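You operate a simulated robot arm through the tools that you are given. There is no shell and no other tool.

Carry out the task below with a simulated robot arm. There is one attempt and no reset: what you move stays moved.

Task
Finish rolling the blue band, rack the full core and lay tag 57 on top of it.
Fine: brake to HELD and feed lever off before the core comes off; use the free peg of the core rack.

Only the result counts: the job must be done as asked and must still hold three seconds after the hand-in. Knocking over, shifting, dropping, spilling or breaking anything else fails it.

Robot
A 7-joint arm with a fingered hand, fixed in place. Base frame: the origin is on the floor under the middle of its stand, x ahead of it, y to its left, z up; the work surface is at about z = 780. Lengths are in mm, angles in rad, forces in N, time in s.
With the tool pointing down near the work surface it reaches from about 100 to 680 mm from the base axis. Its first joint turns from -1.204 to 3.002 rad. Payload 3.4 kg.
Tool frame: the origin (TCP) lies between the finger pads and is the grasp point; the fingertips stand 25 mm ahead of it; z points along the fingers, y is the line along which they close. The gripper opens to 88 mm; its body begins 29 mm behind the TCP. The gripper is a hand of 5 fingers: y runs from the thumb to the fingers, the wrist lies at [-13, -97, -162] in the tool frame, and closing takes about 1.5 s.
Orientation is that of the tool frame in the base frame, as a unit quaternion [x, y, z, w]. With the fingers straight down and the wrist toward the robot, the tool's x, y and z point along [0, 1, 0], [1, 0, 0] and [0, 0, -1] of the base frame.

Tools
- The arm moves only by the tool arm_command. Its arguments are lists of equal length, an entry for each row: "travel": the shift along the tool's x, y, z in m, a list of three; "dr": the turn, a rotation vector about the tool's x, y, z in rad, a list of three. In form: {"travel": [[tx, ty, tz], ...], "dr": [[wx, wy, wz], ...]}. A call has 1 to 20 rows; each row shifts and turns the commanded pose from where the row before left it, along the tool's axes as they then stand. "gripper" is the opening in per cent of the stroke, from 0 (shut) to 100 (fully open), set as the call begins (left out, the last holds). Each row takes 0.2 s and may step no farther than 50 mm and 0.15 rad from the row before; otherwise, or with a gripper value out of range, the whole call is refused. Where a pose cannot be reached the arm comes as near as it can. A force on the tool above 40 N (or 10 N above the force at the start of the call, whichever is more), or a blocked arm, ends the call early, and 0.2 s more pass. The fingers move at their own pace (about 153 mm/s each) and stop on an object; they squeeze with about 23 N. The grip force told is the motor's: it shows also when the fingers shut on nothing. Time passes only in rows, and 0.2 s behind the last, so rows that do not move let the fingers close. It gives the time, the measured TCP pose, the force on the tool (base axes), the opening and the grip force at its end, in the units of the frame above (readings bear some noise), with the torque about the TCP (base axes, N m) and any sound that the robot's microphone picked up, and new pictures: "show" is both (left out), scene, wrist or none.
- Cameras (640 x 400 px; columns grow to the right, rows downward): "scene" is fixed at [219.6, 499.9, 1536]; the picture's right is [-0.91, -0.42, 0.00], its down [-0.24, 0.52, -0.82] and it looks along [0.35, -0.74, -0.57] (base axes); focal length 330 px, centre (320, 200). "wrist" rides on the gripper at [59, -79, -105] in the tool frame; the picture's right is [-0.73, 0.32, -0.61], its down [-0.62, -0.68, 0.38] and it looks along [-0.29, 0.66, 0.70] (tool axes); focal length 234 px, centre (320, 200). There is no depth. A picture from a camera that has moved, and an enlarged one, comes with that camera's place and axes in the base frame and with its lens.
- lift_body(by): slides the trunk up (or, below 0, down) by that many mm; the arm rides with it, the base frame stays. It gives what a move gives, with no picture.
- move_fingers(index, middle, ring, little, thumb_bend, thumb_turn): sets how far each is bent, from 0 (flat) to 100 (curled in); at 30 the hand is open as for a grip, at 70 the pads meet at the TCP. One left out holds its place. A second passes; each finger stops where it meets its share of the squeeze, and holds until it gets a number again. A gripper value or a shape takes the hand back. It gives what a move gives, with no picture; readings hold the bend of each and the force on index, middle, ring, little, thumb and palm. thumb_turn goes from beside the hand (0) to across from the fingers (100), as for a grip.
- preshape(shape): the hand has 5 fingers and takes this shape, open, in about a second: jaw (thumb against the fingers, like two jaws); tri (thumb and two fingers); tip (a fingertip pinch); poke (one finger out to press); point (the index stretched); flat (the hand flat); cup (the hand cupped); fist (a fist). The gripper value then closes the fingers along that shape, each until it touches; the sizes above hold for jaw. It gives what a move gives, with no picture.
- close_up(camera, box): a new picture of the part [left, top, right, bottom] of that camera's present view, enlarged. No time passes.
- hand_in(): hands the job in; it is judged then, once.

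Nothing tells you positions but the pictures and the camera data. Unless the task says otherwise, let go and move clear before handing in.

The tools are called as name(argument=value, ...) on one line, values as JSON. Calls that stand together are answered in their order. arm_command: Moves the arm, as the interface text tells. Its arguments: {"type":"object","properties":{"travel":{"type":"array"},"dr":{"type":"array"},"gripper":{"type":"number"},"show":{"type":"string","enum":["both","scene","wrist","none"]}},"required":["travel","dr"]} The other tools are called the same way: lift_body (by) moves the trunk up or down; preshape (shape) gives the hand a shape; move_fingers (index, middle, ring, little, thumb_bend, thumb_turn) moves the fingers one by one; close_up (camera, box) takes an enlarged picture of a part of a camera's view; hand_in () hands the job in.

At the start:

```text
t: 0.0
ee_pos: [423.8, -347.2, 1139.8]
ee_rot: [0.706, 0.709, 0.0, 0.0]
contact_force: [-0.3, -0.4, 0.2]
torque: [0.0, 0.0, 0.02]
opening: 87.6
grip_force: 0.0
shape: jaw
bend: [30.0, 30.0, 30.0, 30.0, 30.0, 98.0]
finger forces: [0.0, 0.0, 0.0, 0.1, 0.1, 0.1]
trunk travel left (down, up): [-690.0, 250.0]
```

scene: 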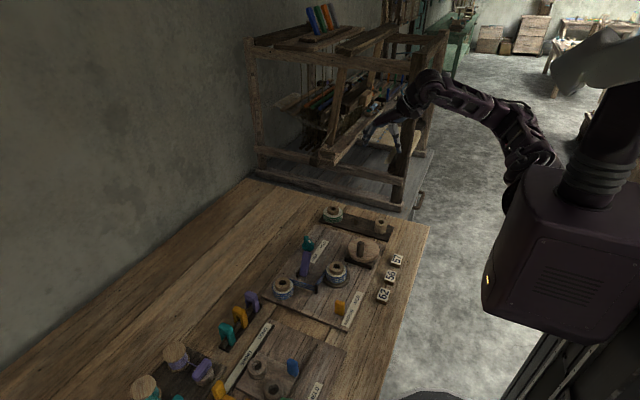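
wrist: 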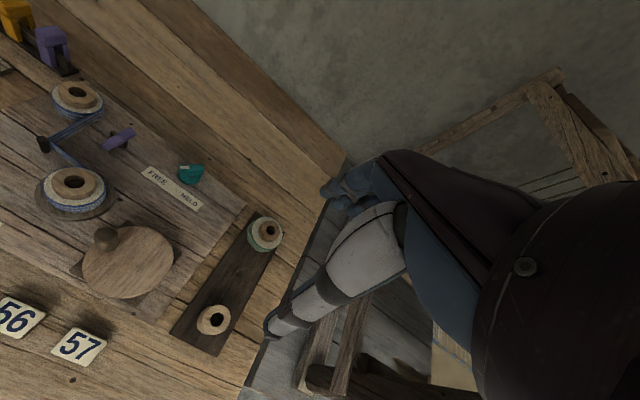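

I see a winding station with two spools, a blue band, a hand crank disc, a brake knob (FREE/HELD), a feed lever and number tags, with a core rack behind. I'll enlarge the views before moving anything.

close_up(camera="scene", box=[240, 190, 440, 340])

close_up(camera="wrist", box=[0, 60, 300, 380])

close_up(camera="scene", box=[120, 270, 360, 400])

```text
2.67 times, centred on (340, 265) of scene
camera zoom: at [219.6, 499.9, 1536.0], right [-0.91, -0.42, 0.0], down [-0.24, 0.52, -0.82], along [0.35, -0.74, -0.57], focal length 881 px, centre (267, 27)
```

zoom: 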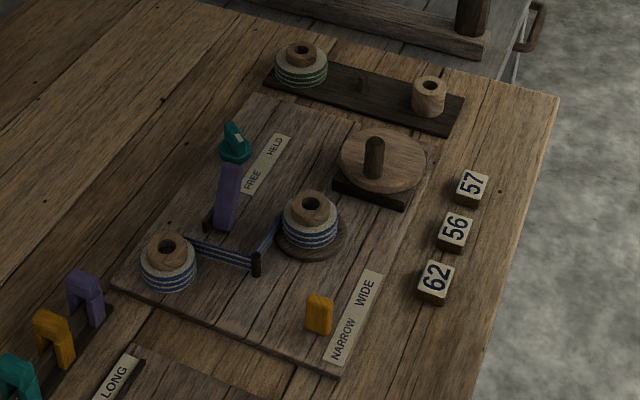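

```text
1.25 times, centred on (150, 220) of wrist
camera zoom: at [343.5, -288.6, 1243.9], right [0.32, -0.73, 0.61], down [-0.68, -0.62, -0.38], along [0.66, -0.29, -0.7], focal length 293 px, centre (532, 175)
```

zoom: 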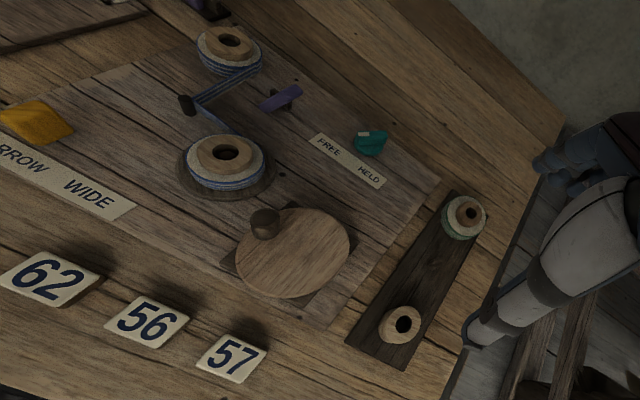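

```text
2.67 times, centred on (240, 335) of scene
camera zoom: at [219.6, 499.9, 1536.0], right [-0.91, -0.42, 0.0], down [-0.24, 0.52, -0.82], along [0.35, -0.74, -0.57], focal length 881 px, centre (533, -160)
```

zoom: 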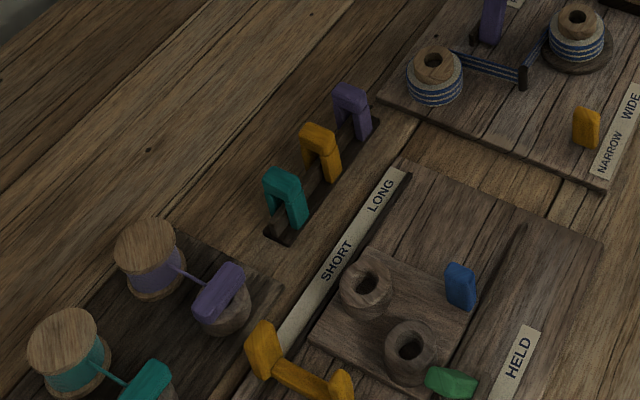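

The winder board holds the supply spool, guide post, take-up core, crank disc with handle, teal brake, purple lever and orange NARROW/WIDE lever. The core rack and tags lie beyond it. I'll move the hand back and lower over clear space to view the board up close.

arm_command(travel=[[0.0339, -0.022, 0.0186], [0.0339, -0.022, 0.0186], [0.0339, -0.022, 0.0186], [0.0339, -0.022, 0.0186], [0.0339, -0.022, 0.0186], [0.0339, -0.022, 0.0186], [0.0339, -0.022, 0.0186]], dr=[[0, 0, 0], [0, 0, 0], [0, 0, 0], [0, 0, 0], [0, 0, 0], [0, 0, 0], [0, 0, 0]])

```text
t: 1.6
ee_pos: [403.7, -140.5, 1021.8]
ee_rot: [0.706, 0.708, 0.0, 0.0]
contact_force: [-0.5, 0.2, -0.2]
torque: [-0.02, 0.02, -0.02]
opening: 87.9
grip_force: 0.1
shape: jaw
bend: [30.0, 30.0, 30.0, 30.0, 30.0, 98.0]
finger forces: [0.0, 0.1, 0.0, 0.1, 0.0, 0.1]
out of reach, approached as far as the arm can: row 3, 4, 5, 6, 7
trunk travel left (down, up): [-690.0, 250.0]
camera wrist: at [323.0, -82.3, 1125.2], right [0.32, -0.72, 0.61], down [-0.68, -0.63, -0.38], along [0.66, -0.29, -0.7], focal length 234 px, centre (320, 200)
```

scene: 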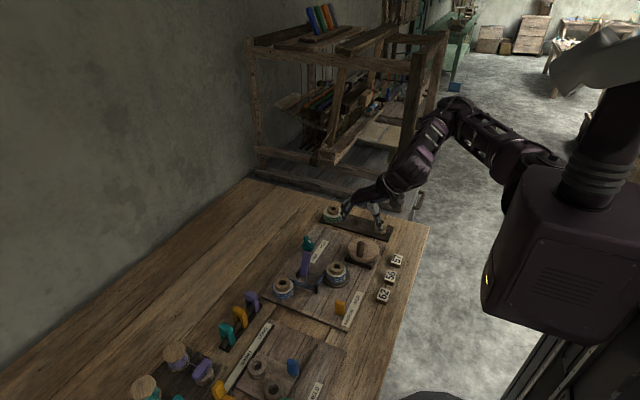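
wrist: 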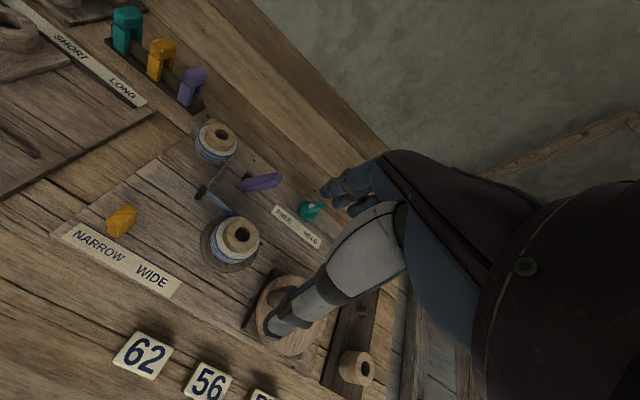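

The arm could only come partway back, but the view is good. I'll enlarge the winder board.

close_up(camera="wrist", box=[160, 110, 340, 260])

close_up(camera="wrist", box=[40, 180, 240, 310])

close_up(camera="scene", box=[270, 200, 370, 300])

```text
2.67 times, centred on (250, 185) of wrist
camera zoom: at [323.0, -82.3, 1125.2], right [0.32, -0.72, 0.61], down [-0.68, -0.63, -0.38], along [0.66, -0.29, -0.7], focal length 624 px, centre (507, 240)
```

zoom: 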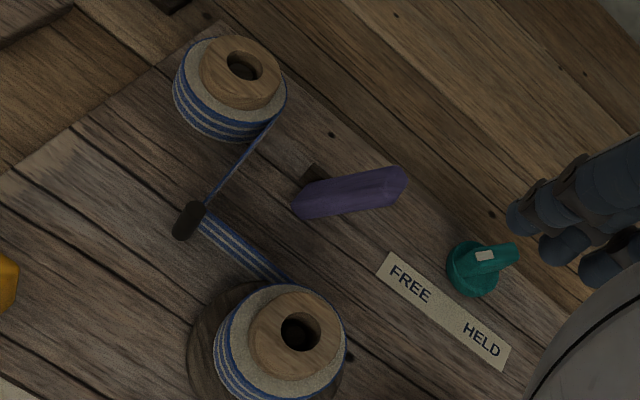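

```text
3.08 times, centred on (140, 245) of wrist
camera zoom: at [323.0, -82.3, 1125.2], right [0.32, -0.72, 0.61], down [-0.68, -0.63, -0.38], along [0.66, -0.29, -0.7], focal length 720 px, centre (874, 62)
```

zoom: 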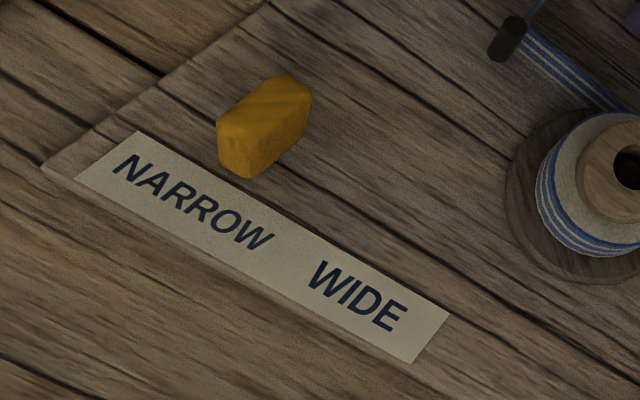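

```text
4.00 times, centred on (320, 250) of scene
camera zoom: at [219.6, 499.9, 1536.0], right [-0.91, -0.42, 0.0], down [-0.24, 0.52, -0.82], along [0.35, -0.74, -0.57], focal length 1322 px, centre (320, 0)
```

zoom: 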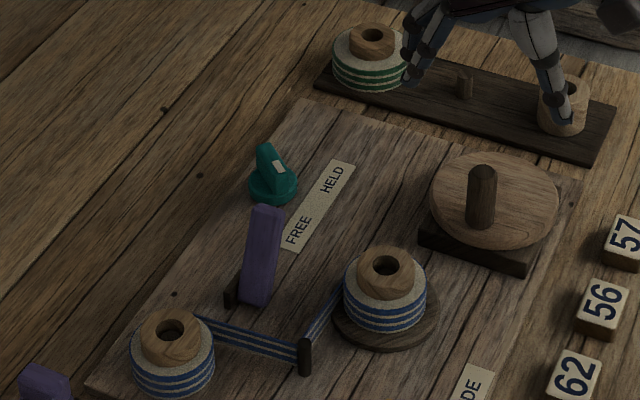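

The supply spool is near (567,-15), the guide post (485,-50), the take-up core (460,-126), the crank disc (415,-242), the brake knob (583,-197) and the purple lever (547,-100). I'll move right and forward, staying high, to look down on the knob and lever.

arm_command(travel=[[-0.0268, 0.0299, 0.006], [-0.0268, 0.0299, 0.006], [-0.0268, 0.0299, 0.006], [-0.0268, 0.0299, 0.006], [-0.0268, 0.0299, 0.006]], dr=[[0, 0, 0], [0, 0, 0], [0, 0, 0], [0, 0, 0], [0, 0, 0]])

```text
t: 2.8
ee_pos: [552.1, -275.7, 990.5]
ee_rot: [0.706, 0.708, 0.0, 0.0]
contact_force: [-0.1, -0.7, 0.3]
torque: [0.01, -0.03, -0.02]
opening: 87.5
grip_force: 0.1
shape: jaw
bend: [30.0, 30.0, 30.0, 30.0, 30.0, 98.0]
finger forces: [0.1, 0.0, 0.0, 0.0, 0.1, 0.2]
trunk travel left (down, up): [-690.0, 250.0]
camera wrist: at [473.1, -217.9, 1093.9], right [0.32, -0.73, 0.61], down [-0.68, -0.62, -0.38], along [0.66, -0.29, -0.7], focal length 234 px, centre (320, 200)
```

scene: 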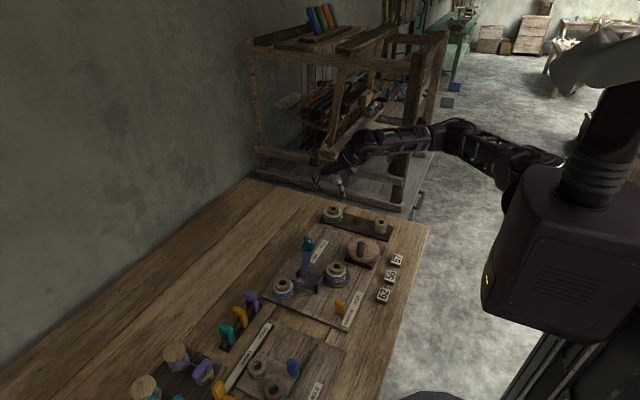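
wrist: 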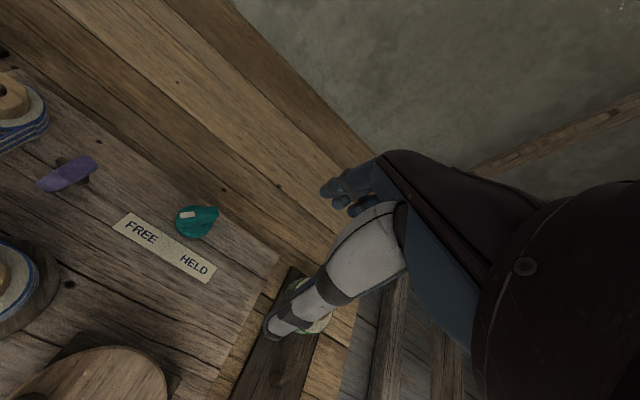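

close_up(camera="wrist", box=[20, 140, 240, 290])

close_up(camera="wrist", box=[100, 190, 240, 290])

close_up(camera="scene", box=[290, 225, 340, 290])

close_up(camera="scene", box=[310, 190, 410, 270])

```text
2.67 times, centred on (130, 215) of wrist
camera zoom: at [473.1, -217.9, 1093.9], right [0.32, -0.73, 0.61], down [-0.68, -0.62, -0.38], along [0.66, -0.29, -0.7], focal length 624 px, centre (827, 160)
```

zoom: 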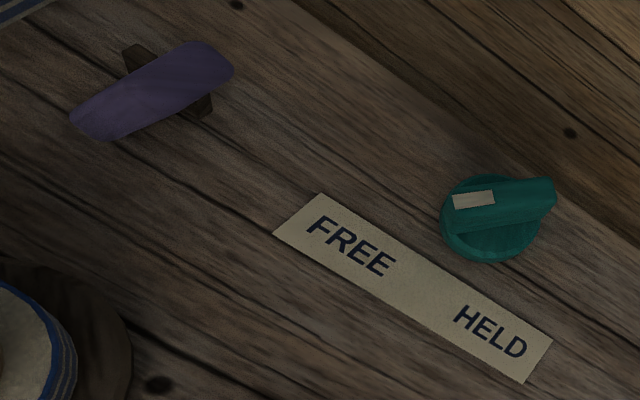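

```text
4.00 times, centred on (170, 240) of wrist
camera zoom: at [473.1, -217.9, 1093.9], right [0.32, -0.73, 0.61], down [-0.68, -0.62, -0.38], along [0.66, -0.29, -0.7], focal length 937 px, centre (920, 40)
```

zoom: 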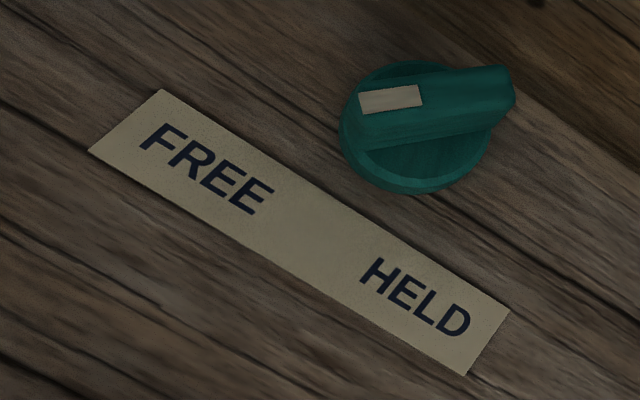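

```text
6.15 times, centred on (315, 258) of scene
camera zoom: at [219.6, 499.9, 1536.0], right [-0.91, -0.42, 0.0], down [-0.24, 0.52, -0.82], along [0.35, -0.74, -0.57], focal length 2034 px, centre (351, -154)
```

zoom: 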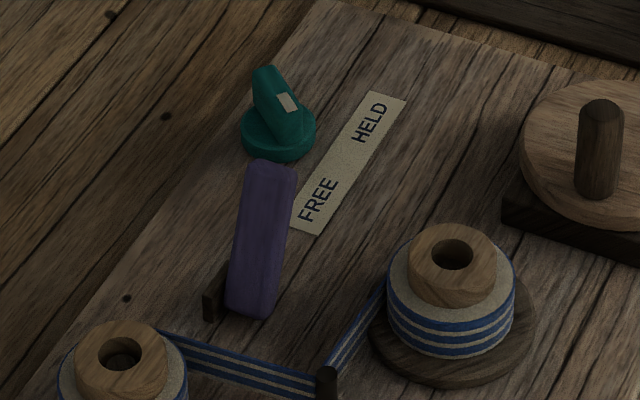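

```text
5.00 times, centred on (360, 230) of scene
camera zoom: at [219.6, 499.9, 1536.0], right [-0.91, -0.42, 0.0], down [-0.24, 0.52, -0.82], along [0.35, -0.74, -0.57], focal length 1652 px, centre (120, 50)
```

zoom: 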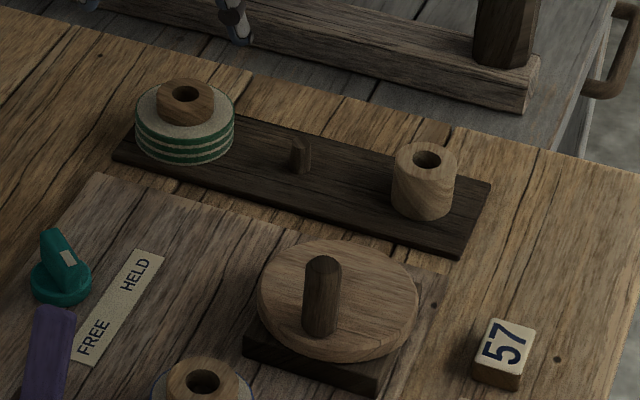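

The brake's white mark points to FREE, so it needs about a quarter turn counter-clockwise to HELD. The rack's free peg is the middle one. I'll look closer at the purple lever, band and take-up core.

arm_command(travel=[[0.0367, -0.0024, 0.014], [0.0367, -0.0024, 0.014], [0.0367, -0.0024, 0.014]], dr=[[0, 0, 0], [0, 0, 0], [0, 0, 0]], show="wrist")

close_up(camera="wrist", box=[0, 60, 260, 240])

close_up(camera="wrist", box=[0, 200, 240, 400])

```text
t: 3.6
ee_pos: [543.8, -164.2, 948.4]
ee_rot: [0.708, 0.707, 0.0, 0.001]
contact_force: [-0.3, 0.7, 0.7]
torque: [0.0, -0.01, -0.01]
opening: 87.5
grip_force: 0.1
shape: jaw
bend: [30.0, 30.0, 30.0, 30.0, 30.0, 98.0]
finger forces: [0.0, 0.1, 0.1, 0.1, 0.0, 0.1]
trunk travel left (down, up): [-690.0, 250.0]
camera wrist: at [464.7, -106.0, 1052.6], right [0.32, -0.73, 0.61], down [-0.68, -0.62, -0.38], along [0.66, -0.29, -0.7], focal length 234 px, centre (320, 200)
```

wrist: 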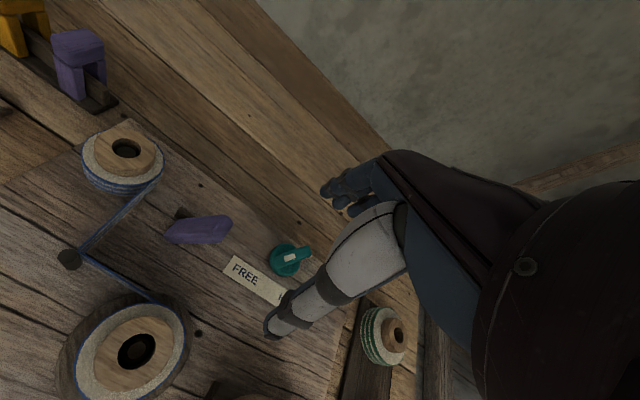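

```text
2.22 times, centred on (130, 150) of wrist
camera zoom: at [464.7, -106.0, 1052.6], right [0.32, -0.73, 0.61], down [-0.68, -0.62, -0.38], along [0.66, -0.29, -0.7], focal length 520 px, centre (742, 311)
```

zoom: 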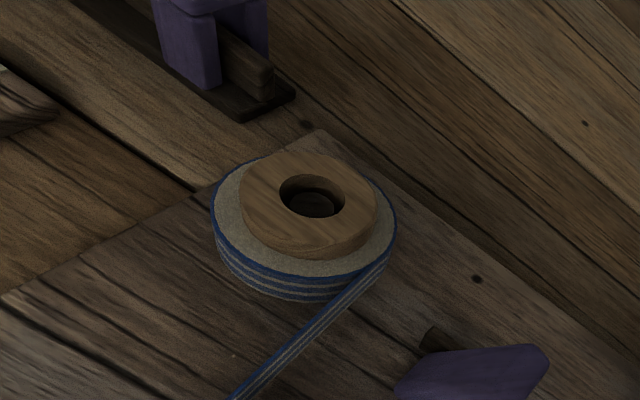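

```text
2.00 times, centred on (120, 300) of wrist
camera zoom: at [464.7, -106.0, 1052.6], right [0.32, -0.73, 0.61], down [-0.68, -0.62, -0.38], along [0.66, -0.29, -0.7], focal length 468 px, centre (720, 0)
```

zoom: 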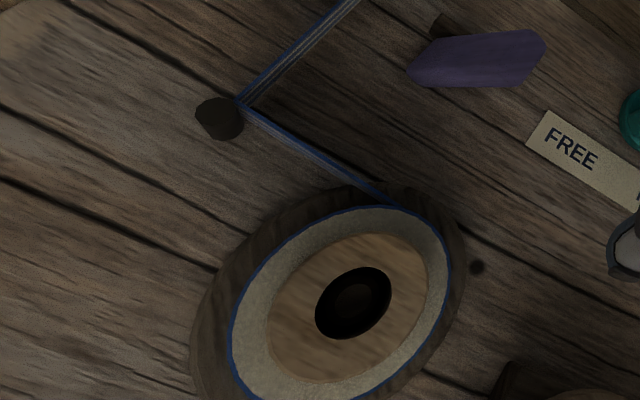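

The free peg is near (495,-395), tag 57 near (315,-273) and the crank handle near (418,-211). I'll move over to look at the crank up close.

arm_command(travel=[[-0.0345, -0.033, 0.003], [-0.0345, -0.033, 0.003], [-0.0345, -0.033, 0.003], [-0.0345, -0.033, 0.003]], dr=[[0, 0, 0], [0, 0, 0], [0, 0, 0], [0, 0, 0]])

close_up(camera="wrist", box=[60, 100, 320, 320])

```text
t: 4.6
ee_pos: [410.6, -304.1, 937.7]
ee_rot: [0.706, 0.708, 0.001, 0.0]
contact_force: [-0.4, 0.2, 0.4]
torque: [0.03, 0.0, 0.0]
opening: 87.4
grip_force: 0.0
shape: jaw
bend: [30.0, 30.0, 30.0, 30.0, 30.0, 98.0]
finger forces: [0.0, 0.1, 0.0, 0.0, 0.0, 0.1]
trunk travel left (down, up): [-690.0, 250.0]
camera wrist: at [331.1, -245.8, 1041.5], right [0.32, -0.73, 0.61], down [-0.68, -0.62, -0.39], along [0.66, -0.29, -0.7], focal length 234 px, centre (320, 200)
```

scene: 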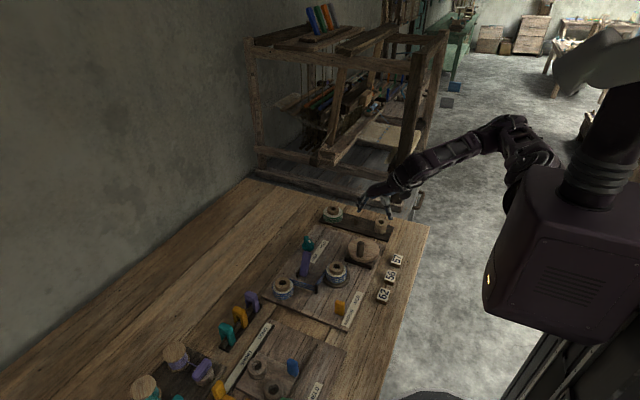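
wrist: 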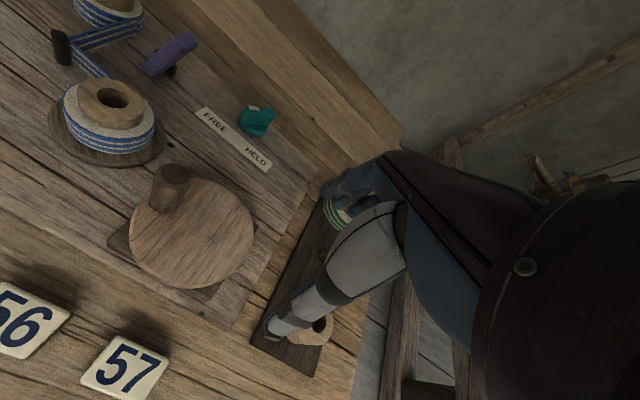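

```text
1.82 times, centred on (190, 210) of wrist
camera zoom: at [331.1, -245.8, 1041.5], right [0.32, -0.73, 0.61], down [-0.68, -0.62, -0.39], along [0.66, -0.29, -0.7], focal length 426 px, centre (556, 182)
```

zoom: 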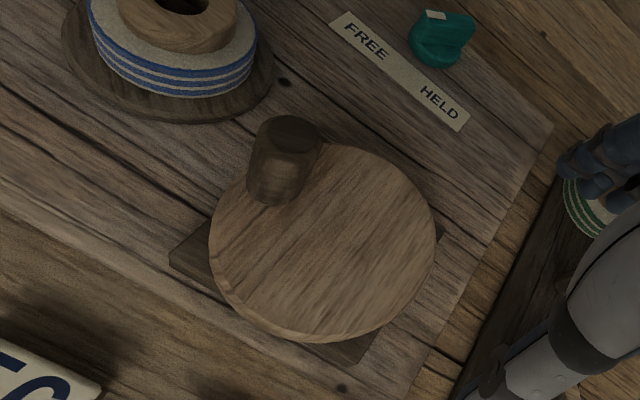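

The handle is a cylinder about 23 mm thick and 53 mm tall, at about (418.5,-209.5), on a disc centred near (415,-241). I'll hover over it and check alignment before descending.

arm_command(travel=[[0.0473, 0.004, 0.01], [0.0473, 0.004, 0.01]], dr=[[0, 0, 0], [0, 0, 0]])

close_up(camera="wrist", box=[160, 140, 420, 360])

close_up(camera="scene", box=[310, 160, 430, 280])

```text
t: 5.2
ee_pos: [420.0, -207.5, 914.7]
ee_rot: [0.706, 0.708, 0.0, 0.0]
contact_force: [-0.4, -1.0, -0.3]
torque: [-0.02, -0.02, 0.01]
opening: 87.8
grip_force: 0.0
shape: jaw
bend: [30.0, 30.0, 30.0, 30.0, 30.0, 98.0]
finger forces: [0.1, 0.0, 0.1, 0.0, 0.1, 0.1]
trunk travel left (down, up): [-690.0, 250.0]
camera wrist: at [340.2, -149.2, 1019.6], right [0.32, -0.73, 0.61], down [-0.68, -0.62, -0.38], along [0.66, -0.29, -0.7], focal length 234 px, centre (320, 200)
```

scene: 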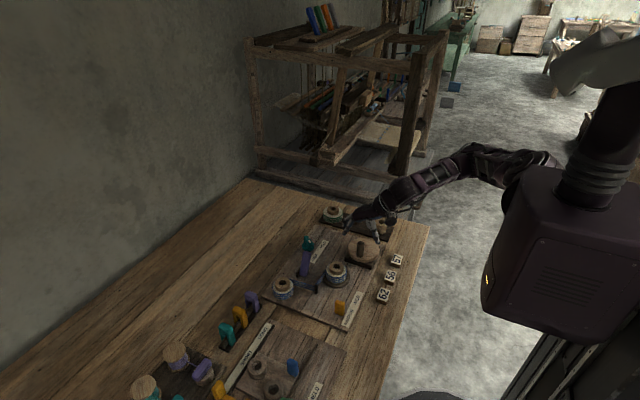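
wrist: 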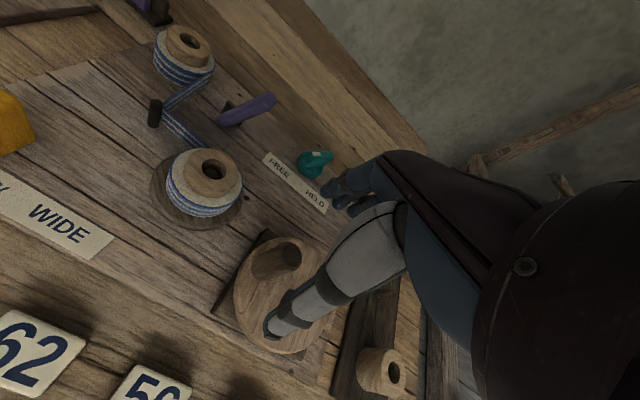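

```text
1.82 times, centred on (290, 250) of wrist
camera zoom: at [340.2, -149.2, 1019.6], right [0.32, -0.73, 0.61], down [-0.68, -0.62, -0.38], along [0.66, -0.29, -0.7], focal length 426 px, centre (374, 109)
```

zoom: 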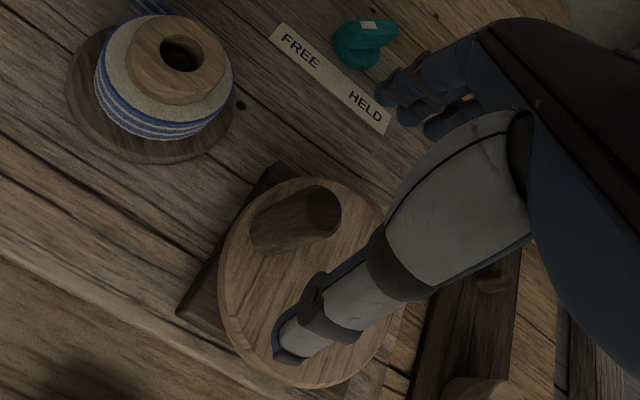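

```text
3.33 times, centred on (370, 220) of scene
camera zoom: at [219.6, 499.9, 1536.0], right [-0.91, -0.42, 0.0], down [-0.24, 0.52, -0.82], along [0.35, -0.74, -0.57], focal length 1102 px, centre (153, 133)
```

zoom: 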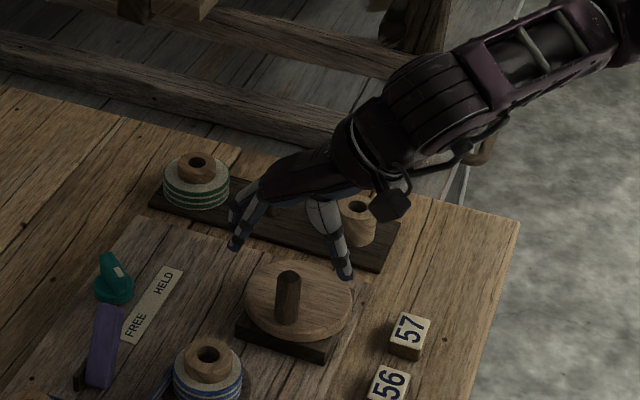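

The hand is aligned over the handle. I'll descend so the fingers straddle it, then close.

arm_command(travel=[[-0.0005, -0.001, 0.027], [-0.0005, -0.001, 0.027]], dr=[[0, 0, 0], [0, 0, 0]])

close_up(camera="scene", box=[310, 180, 410, 280])

```text
t: 5.8
ee_pos: [417.1, -209.9, 862.2]
ee_rot: [0.707, 0.708, 0.0, -0.001]
contact_force: [-0.9, -0.8, 0.6]
torque: [0.05, -0.01, -0.02]
opening: 87.7
grip_force: 0.2
shape: jaw
bend: [30.0, 30.0, 30.0, 30.0, 30.0, 98.0]
finger forces: [0.0, 0.1, 0.0, 0.0, 0.1, 0.0]
trunk travel left (down, up): [-690.0, 250.0]
camera wrist: at [338.0, -151.7, 966.1], right [0.32, -0.73, 0.61], down [-0.68, -0.62, -0.38], along [0.66, -0.29, -0.7], focal length 234 px, centre (320, 200)
```

scene: 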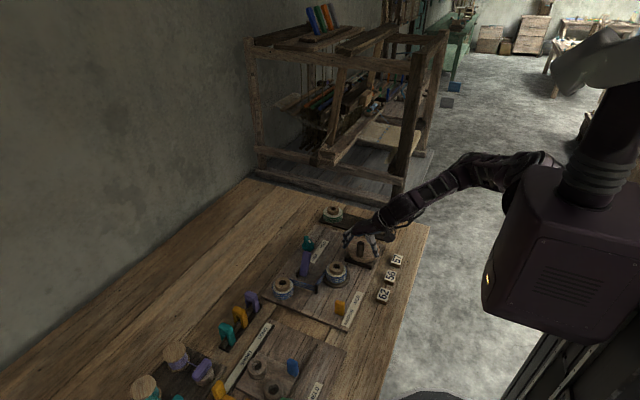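
wrist: 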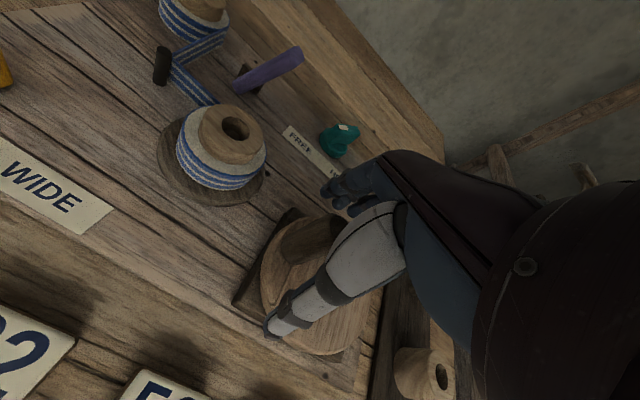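

```text
4.00 times, centred on (360, 230) of scene
camera zoom: at [219.6, 499.9, 1536.0], right [-0.91, -0.42, 0.0], down [-0.24, 0.52, -0.82], along [0.35, -0.74, -0.57], focal length 1322 px, centre (160, 80)
```

zoom: 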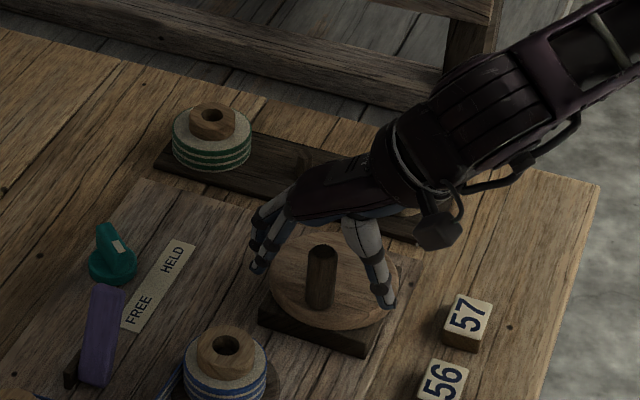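

The handle sits between the thumb and fingers. I'll close on it.

arm_command(travel=[[0, 0, 0], [0, 0, 0], [0, 0, 0], [0, 0, 0], [0, 0, 0], [0, 0, 0], [0, 0, 0]], dr=[[0, 0, 0], [0, 0, 0], [0, 0, 0], [0, 0, 0], [0, 0, 0], [0, 0, 0], [0, 0, 0]], gripper=0)

close_up(camera="scene", box=[310, 180, 410, 280])

```text
t: 7.4
ee_pos: [417.6, -210.3, 861.6]
ee_rot: [0.707, 0.708, 0.001, -0.001]
contact_force: [0.6, -0.1, -3.8]
torque: [-0.01, -0.03, 0.01]
opening: 13.1
grip_force: 22.8
shape: jaw
bend: [73.0, 64.0, 70.0, 70.0, 74.0, 100.0]
finger forces: [13.1, 5.3, 0.0, 0.1, 18.8, 0.1]
trunk travel left (down, up): [-690.0, 250.0]
camera wrist: at [338.4, -151.9, 966.2], right [0.32, -0.73, 0.61], down [-0.68, -0.62, -0.38], along [0.66, -0.29, -0.7], focal length 234 px, centre (320, 200)
```

scene: 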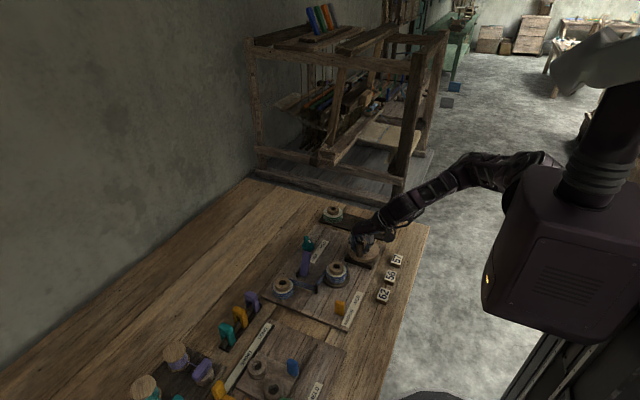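
wrist: 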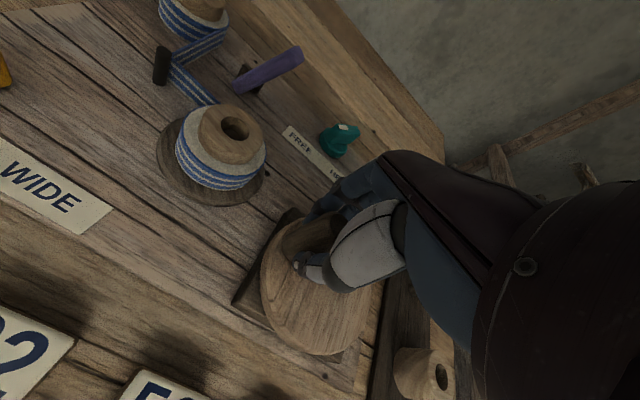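

```text
4.00 times, centred on (360, 230) of scene
camera zoom: at [219.6, 499.9, 1536.0], right [-0.91, -0.42, 0.0], down [-0.24, 0.52, -0.82], along [0.35, -0.74, -0.57], focal length 1322 px, centre (160, 80)
```

zoom: 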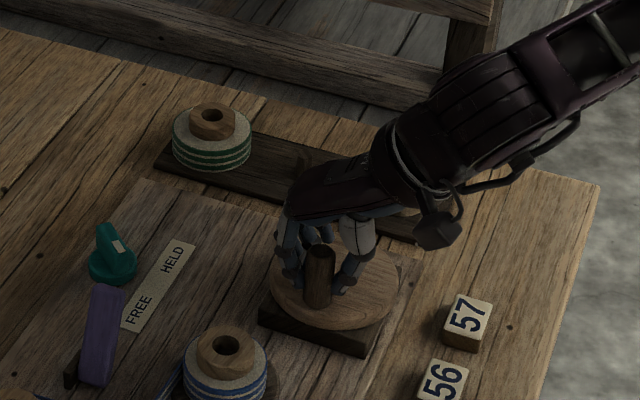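

close_up(camera="wrist", box=[220, 170, 420, 330])

close_up(camera="scene", box=[335, 215, 385, 265])

```text
2.50 times, centred on (320, 250) of wrist
camera zoom: at [338.4, -151.9, 966.2], right [0.32, -0.73, 0.61], down [-0.68, -0.62, -0.38], along [0.66, -0.29, -0.7], focal length 585 px, centre (320, 75)
```

zoom: 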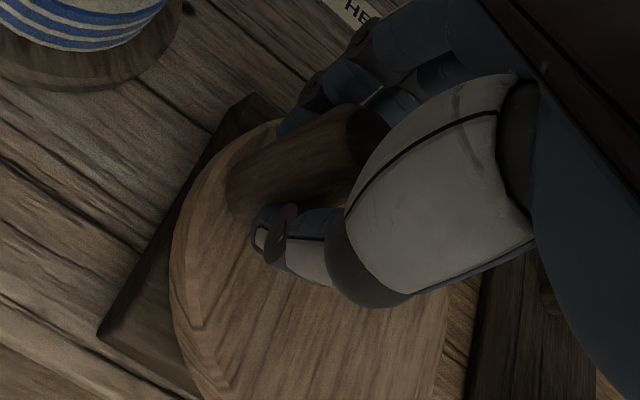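

```text
8.00 times, centred on (360, 240) of scene
camera zoom: at [219.6, 499.9, 1536.0], right [-0.91, -0.42, 0.0], down [-0.24, 0.52, -0.82], along [0.35, -0.74, -0.57], focal length 2644 px, centre (0, -120)
```

zoom: 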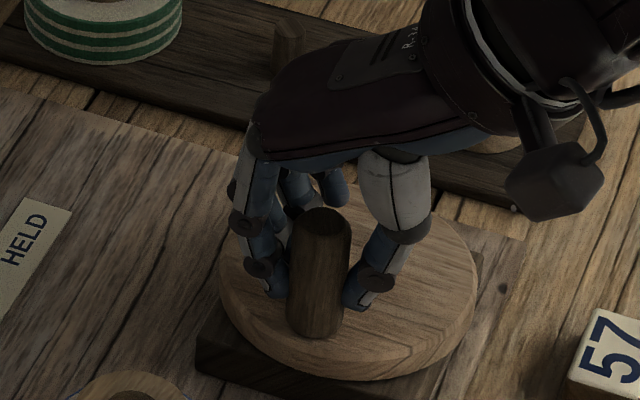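

The index finger and thumb hold the handle with the middle finger behind it. I'll turn it a small arc clockwise (seen from above), the way the band winds onto the core, and watch the response.

arm_command(travel=[[-0.00104, 0.00536, 0], [-0.00196, 0.0051, 0], [-0.00281, 0.00468, 0], [-0.00358, 0.00412, 0]], dr=[[0, 0, 0], [0, 0, 0], [0, 0, 0], [0, 0, 0]])

close_up(camera="scene", box=[260, 210, 400, 310])

```text
t: 8.4
ee_pos: [437.9, -218.3, 862.9]
ee_rot: [0.706, 0.708, 0.001, -0.001]
contact_force: [0.7, 1.8, -3.7]
torque: [0.04, -0.08, 0.02]
opening: 13.0
grip_force: 23.1
shape: jaw
bend: [73.0, 64.0, 70.0, 70.0, 74.0, 100.0]
finger forces: [14.6, 5.0, 0.0, 0.0, 18.2, 0.0]
trunk travel left (down, up): [-690.0, 250.0]
camera wrist: at [358.8, -160.7, 966.3], right [0.32, -0.73, 0.61], down [-0.68, -0.62, -0.38], along [0.66, -0.29, -0.7], focal length 234 px, centre (320, 200)
```

scene: 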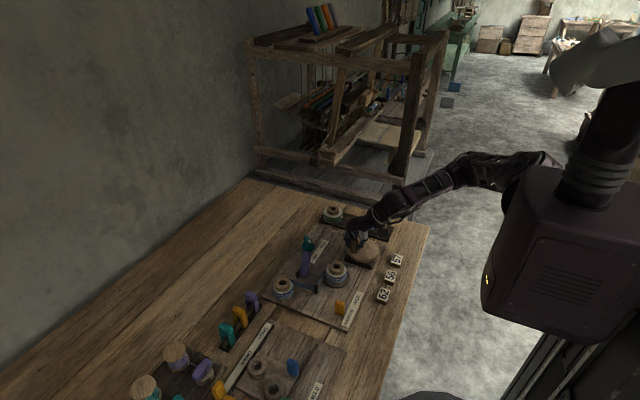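
wrist: 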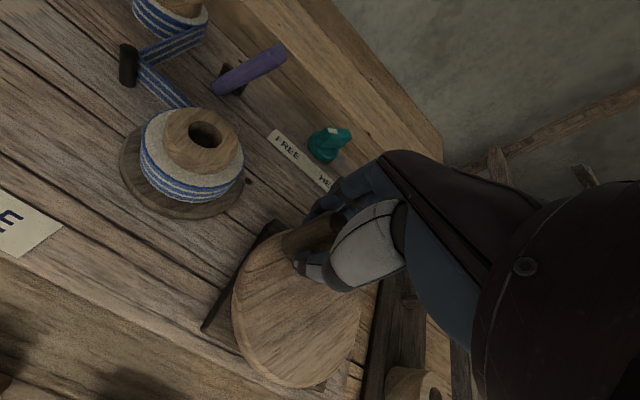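

```text
4.00 times, centred on (330, 260) of scene
camera zoom: at [219.6, 499.9, 1536.0], right [-0.91, -0.42, 0.0], down [-0.24, 0.52, -0.82], along [0.35, -0.74, -0.57], focal length 1322 px, centre (280, -40)
```

zoom: 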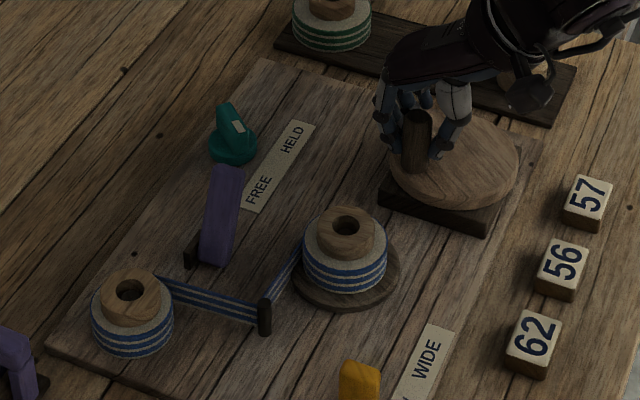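

The handle follows easily with low force. I'll turn another half turn clockwise and compare the spools.

arm_command(travel=[[-0.008022, 0.005617, 0], [-0.009365, 0.002863, 0], [-0.009792, -0.000171, 0], [-0.009259, -0.003188, 0], [-0.007821, -0.005894, 0], [-0.005617, -0.008022, 0], [-0.002863, -0.009365, 0], [0.000171, -0.009792, 0], [0.003188, -0.009259, 0], [0.005894, -0.007821, 0]], dr=[[0, 0, 0], [0, 0, 0], [0, 0, 0], [0, 0, 0], [0, 0, 0], [0, 0, 0], [0, 0, 0], [0, 0, 0], [0, 0, 0], [0, 0, 0]])

close_up(camera="scene", box=[260, 210, 400, 310])

```text
t: 10.6
ee_pos: [390.4, -261.6, 860.1]
ee_rot: [0.706, 0.708, 0.0, -0.003]
contact_force: [-5.5, -4.0, -8.7]
torque: [0.03, 0.03, 0.0]
opening: 11.0
grip_force: 23.2
shape: jaw
bend: [73.0, 63.0, 70.0, 70.0, 73.0, 100.0]
finger forces: [14.5, 7.6, 0.1, 0.1, 21.2, 0.1]
trunk travel left (down, up): [-690.0, 250.0]
camera wrist: at [311.5, -204.2, 965.4], right [0.33, -0.73, 0.6], down [-0.68, -0.62, -0.38], along [0.66, -0.28, -0.7], focal length 234 px, centre (320, 200)
```

scene: 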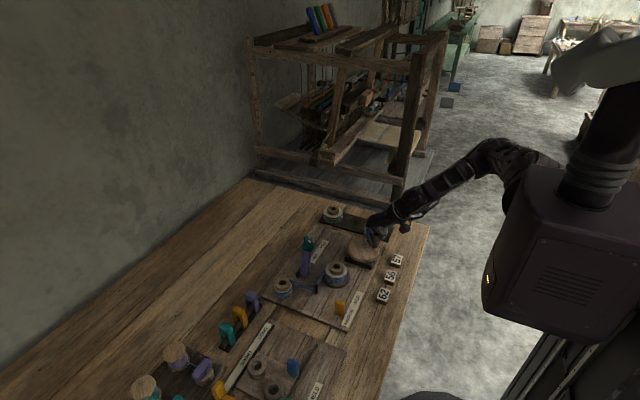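
wrist: 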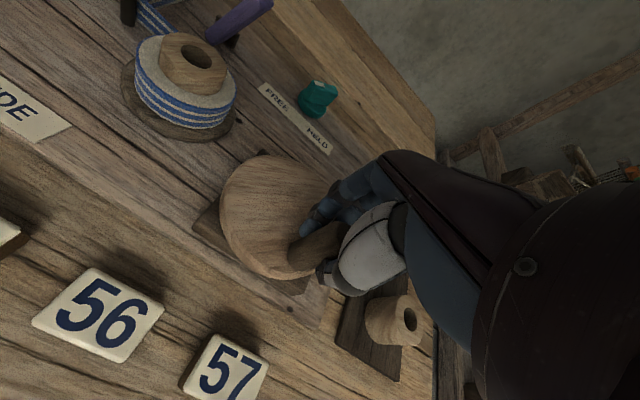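

```text
4.00 times, centred on (330, 260) of scene
camera zoom: at [219.6, 499.9, 1536.0], right [-0.91, -0.42, 0.0], down [-0.24, 0.52, -0.82], along [0.35, -0.74, -0.57], focal length 1322 px, centre (280, -40)
```

zoom: 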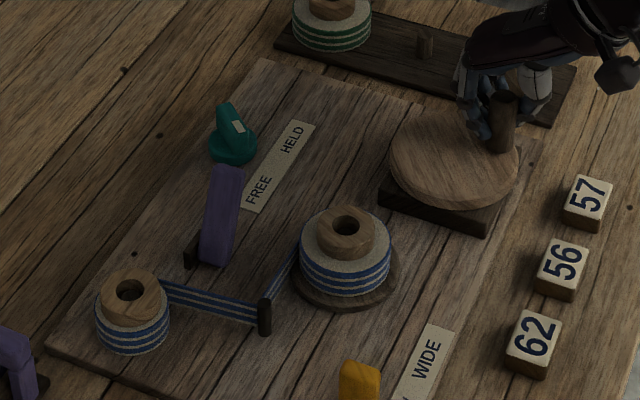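

The take-up roll has grown and the supply has shrunk, so clockwise is correct. I'll continue cranking.

arm_command(travel=[[0.008022, -0.005, 0.0], [0.009365, -0.0022, 0.0], [0.009792, 0.0006, 0], [0.009259, 0.0036, 0], [0.007821, 0.0062, 0], [0.005617, 0.008022, 0], [0.002863, 0.009365, 0], [-0.000171, 0.009792, 0], [-0.003188, 0.009259, 0], [-0.005894, 0.007821, 0]], dr=[[0, 0, 0], [0, 0, 0], [0, 0, 0], [0, 0, 0], [0, 0, 0], [0, 0, 0], [0, 0, 0], [0, 0, 0], [0, 0, 0], [0, 0, 0]])

close_up(camera="scene", box=[260, 210, 400, 310])

```text
t: 12.8
ee_pos: [440.2, -218.8, 860.7]
ee_rot: [0.706, 0.708, 0.0, -0.001]
contact_force: [-0.3, -0.6, -0.8]
torque: [0.0, -0.11, 0.01]
opening: 11.6
grip_force: 22.9
shape: jaw
bend: [73.0, 65.0, 70.0, 70.0, 75.0, 100.0]
finger forces: [13.6, 6.0, 0.1, 0.0, 17.4, 0.0]
trunk travel left (down, up): [-690.0, 250.0]
camera wrist: at [360.3, -161.1, 966.2], right [0.32, -0.73, 0.61], down [-0.68, -0.62, -0.38], along [0.66, -0.29, -0.7], focal length 234 px, centre (320, 200)
```

scene: 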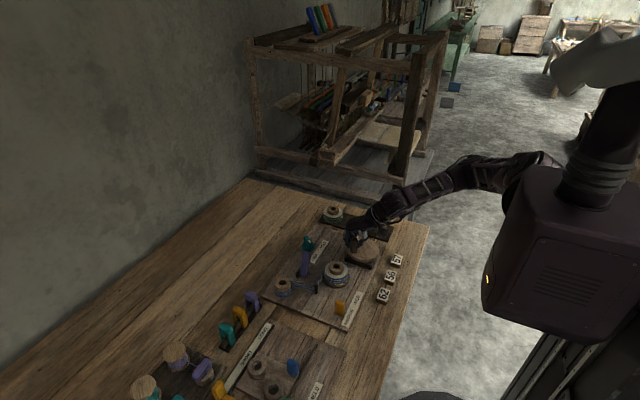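
wrist: 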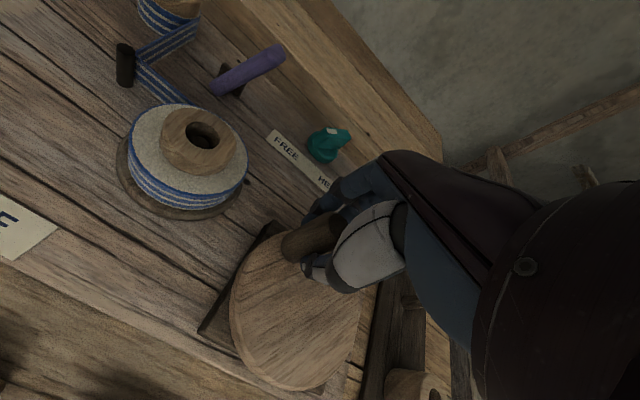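

```text
4.00 times, centred on (330, 260) of scene
camera zoom: at [219.6, 499.9, 1536.0], right [-0.91, -0.42, 0.0], down [-0.24, 0.52, -0.82], along [0.35, -0.74, -0.57], focal length 1322 px, centre (280, -40)
```

zoom: 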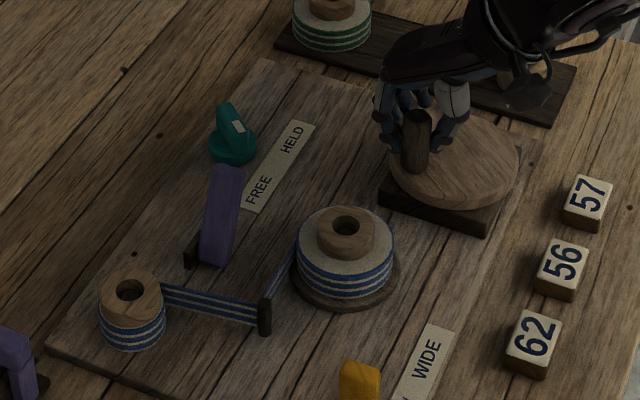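

The take-up is about 70 mm across and the supply still carries some band. I'll turn another half turn.

arm_command(travel=[[-0.008022, 0.0052, 0], [-0.009365, 0.0025, 0], [-0.009792, -0.000171, 0], [-0.009259, -0.003188, 0], [-0.007821, -0.005894, 0], [-0.005617, -0.008022, 0], [-0.002863, -0.009365, 0], [0.000171, -0.009792, 0], [0.003188, -0.009259, 0], [0.005894, -0.007821, 0]], dr=[[0, 0, 0], [0, 0, 0], [0, 0, 0], [0, 0, 0], [0, 0, 0], [0, 0, 0], [0, 0, 0], [0, 0, 0], [0, 0, 0], [0, 0, 0]])

close_up(camera="scene", box=[260, 210, 400, 310])

```text
t: 14.7
ee_pos: [411.4, -280.9, 862.0]
ee_rot: [0.71, 0.705, -0.007, 0.005]
contact_force: [-0.4, -14.6, -1.3]
torque: [-0.1, -0.03, 0.05]
opening: 10.9
grip_force: 23.5
shape: jaw
bend: [73.0, 64.0, 70.0, 70.0, 75.0, 100.0]
finger forces: [13.2, 13.4, 0.1, 0.1, 20.6, 0.1]
trunk travel left (down, up): [-690.0, 250.0]
stopped in row 9: the force on the tool passed its limit at 42 N (the readings are from after the stop); the commanded pose is now the measured one
camera wrist: at [332.6, -218.9, 964.5], right [0.32, -0.72, 0.62], down [-0.69, -0.63, -0.37], along [0.65, -0.31, -0.69], focal length 234 px, centre (320, 200)
```

scene: 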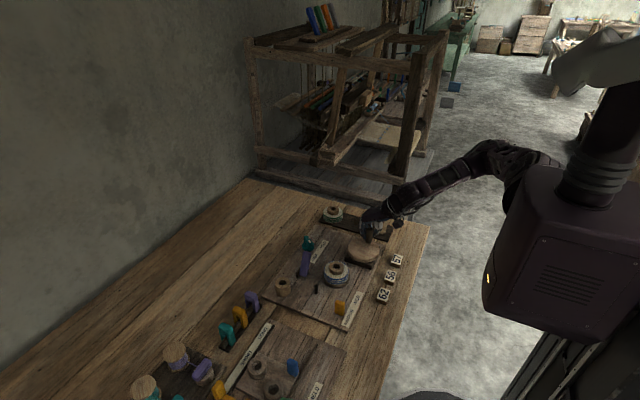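
wrist: 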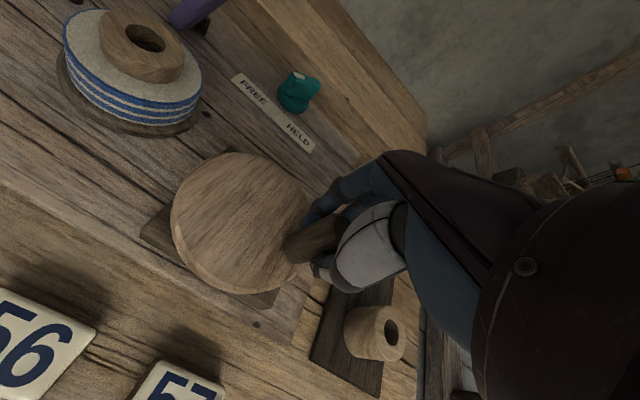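

```text
4.00 times, centred on (330, 260) of scene
camera zoom: at [219.6, 499.9, 1536.0], right [-0.91, -0.42, 0.0], down [-0.24, 0.52, -0.82], along [0.35, -0.74, -0.57], focal length 1322 px, centre (280, -40)
```

zoom: 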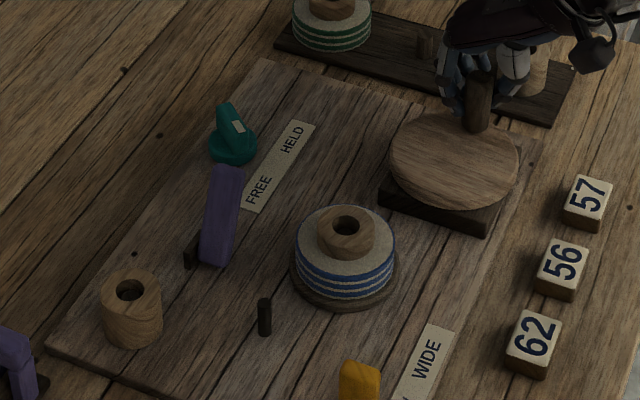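

The band is completely off the supply core and the crank has reached its end stop, so winding is done. I'll release the handle and rise clear.

arm_command(travel=[[0, 0, 0], [0, 0, 0], [0, 0, 0], [0, 0, 0], [0, 0, 0], [0, 0, 0], [0, 0, -0.03], [0, 0, -0.03], [0, 0, -0.03]], dr=[[0, 0, 0], [0, 0, 0], [0, 0, 0], [0, 0, 0], [0, 0, 0], [0, 0, 0], [0, 0, 0], [0, 0, 0], [0, 0, 0]], gripper=100)

close_up(camera="scene", box=[260, 210, 400, 310])

```text
t: 16.6
ee_pos: [412.1, -273.7, 953.4]
ee_rot: [0.708, 0.706, -0.004, 0.004]
contact_force: [-0.6, 0.1, -0.4]
torque: [0.0, -0.01, 0.01]
opening: 87.9
grip_force: 0.0
shape: jaw
bend: [30.0, 30.0, 30.0, 30.0, 30.0, 98.0]
finger forces: [0.0, 0.1, 0.0, 0.0, 0.1, 0.0]
trunk travel left (down, up): [-690.0, 250.0]
camera wrist: at [332.6, -214.0, 1056.1], right [0.32, -0.72, 0.62], down [-0.68, -0.63, -0.38], along [0.66, -0.3, -0.69], focal length 234 px, centre (320, 200)
```

scene: 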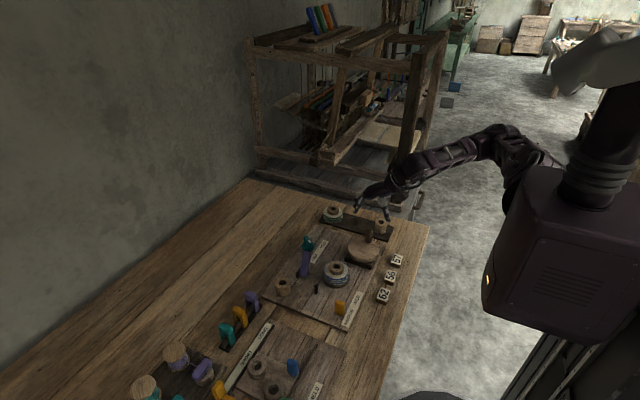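
wrist: 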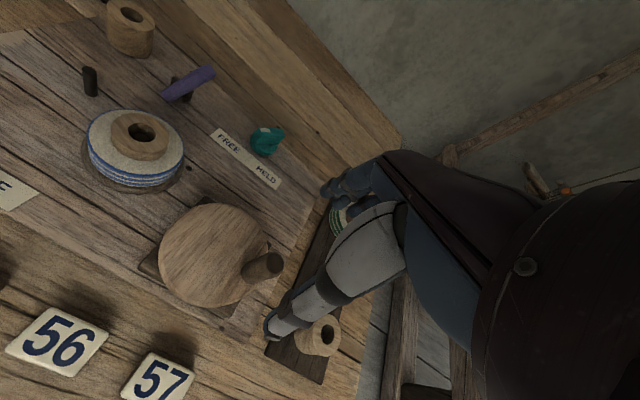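

```text
4.00 times, centred on (330, 260) of scene
camera zoom: at [219.6, 499.9, 1536.0], right [-0.91, -0.42, 0.0], down [-0.24, 0.52, -0.82], along [0.35, -0.74, -0.57], focal length 1322 px, centre (280, -40)
```

zoom: 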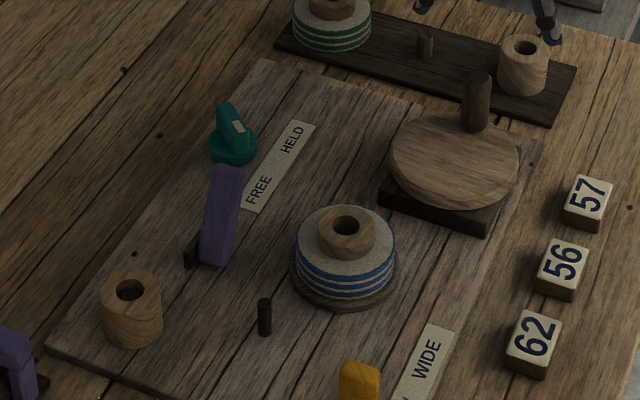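

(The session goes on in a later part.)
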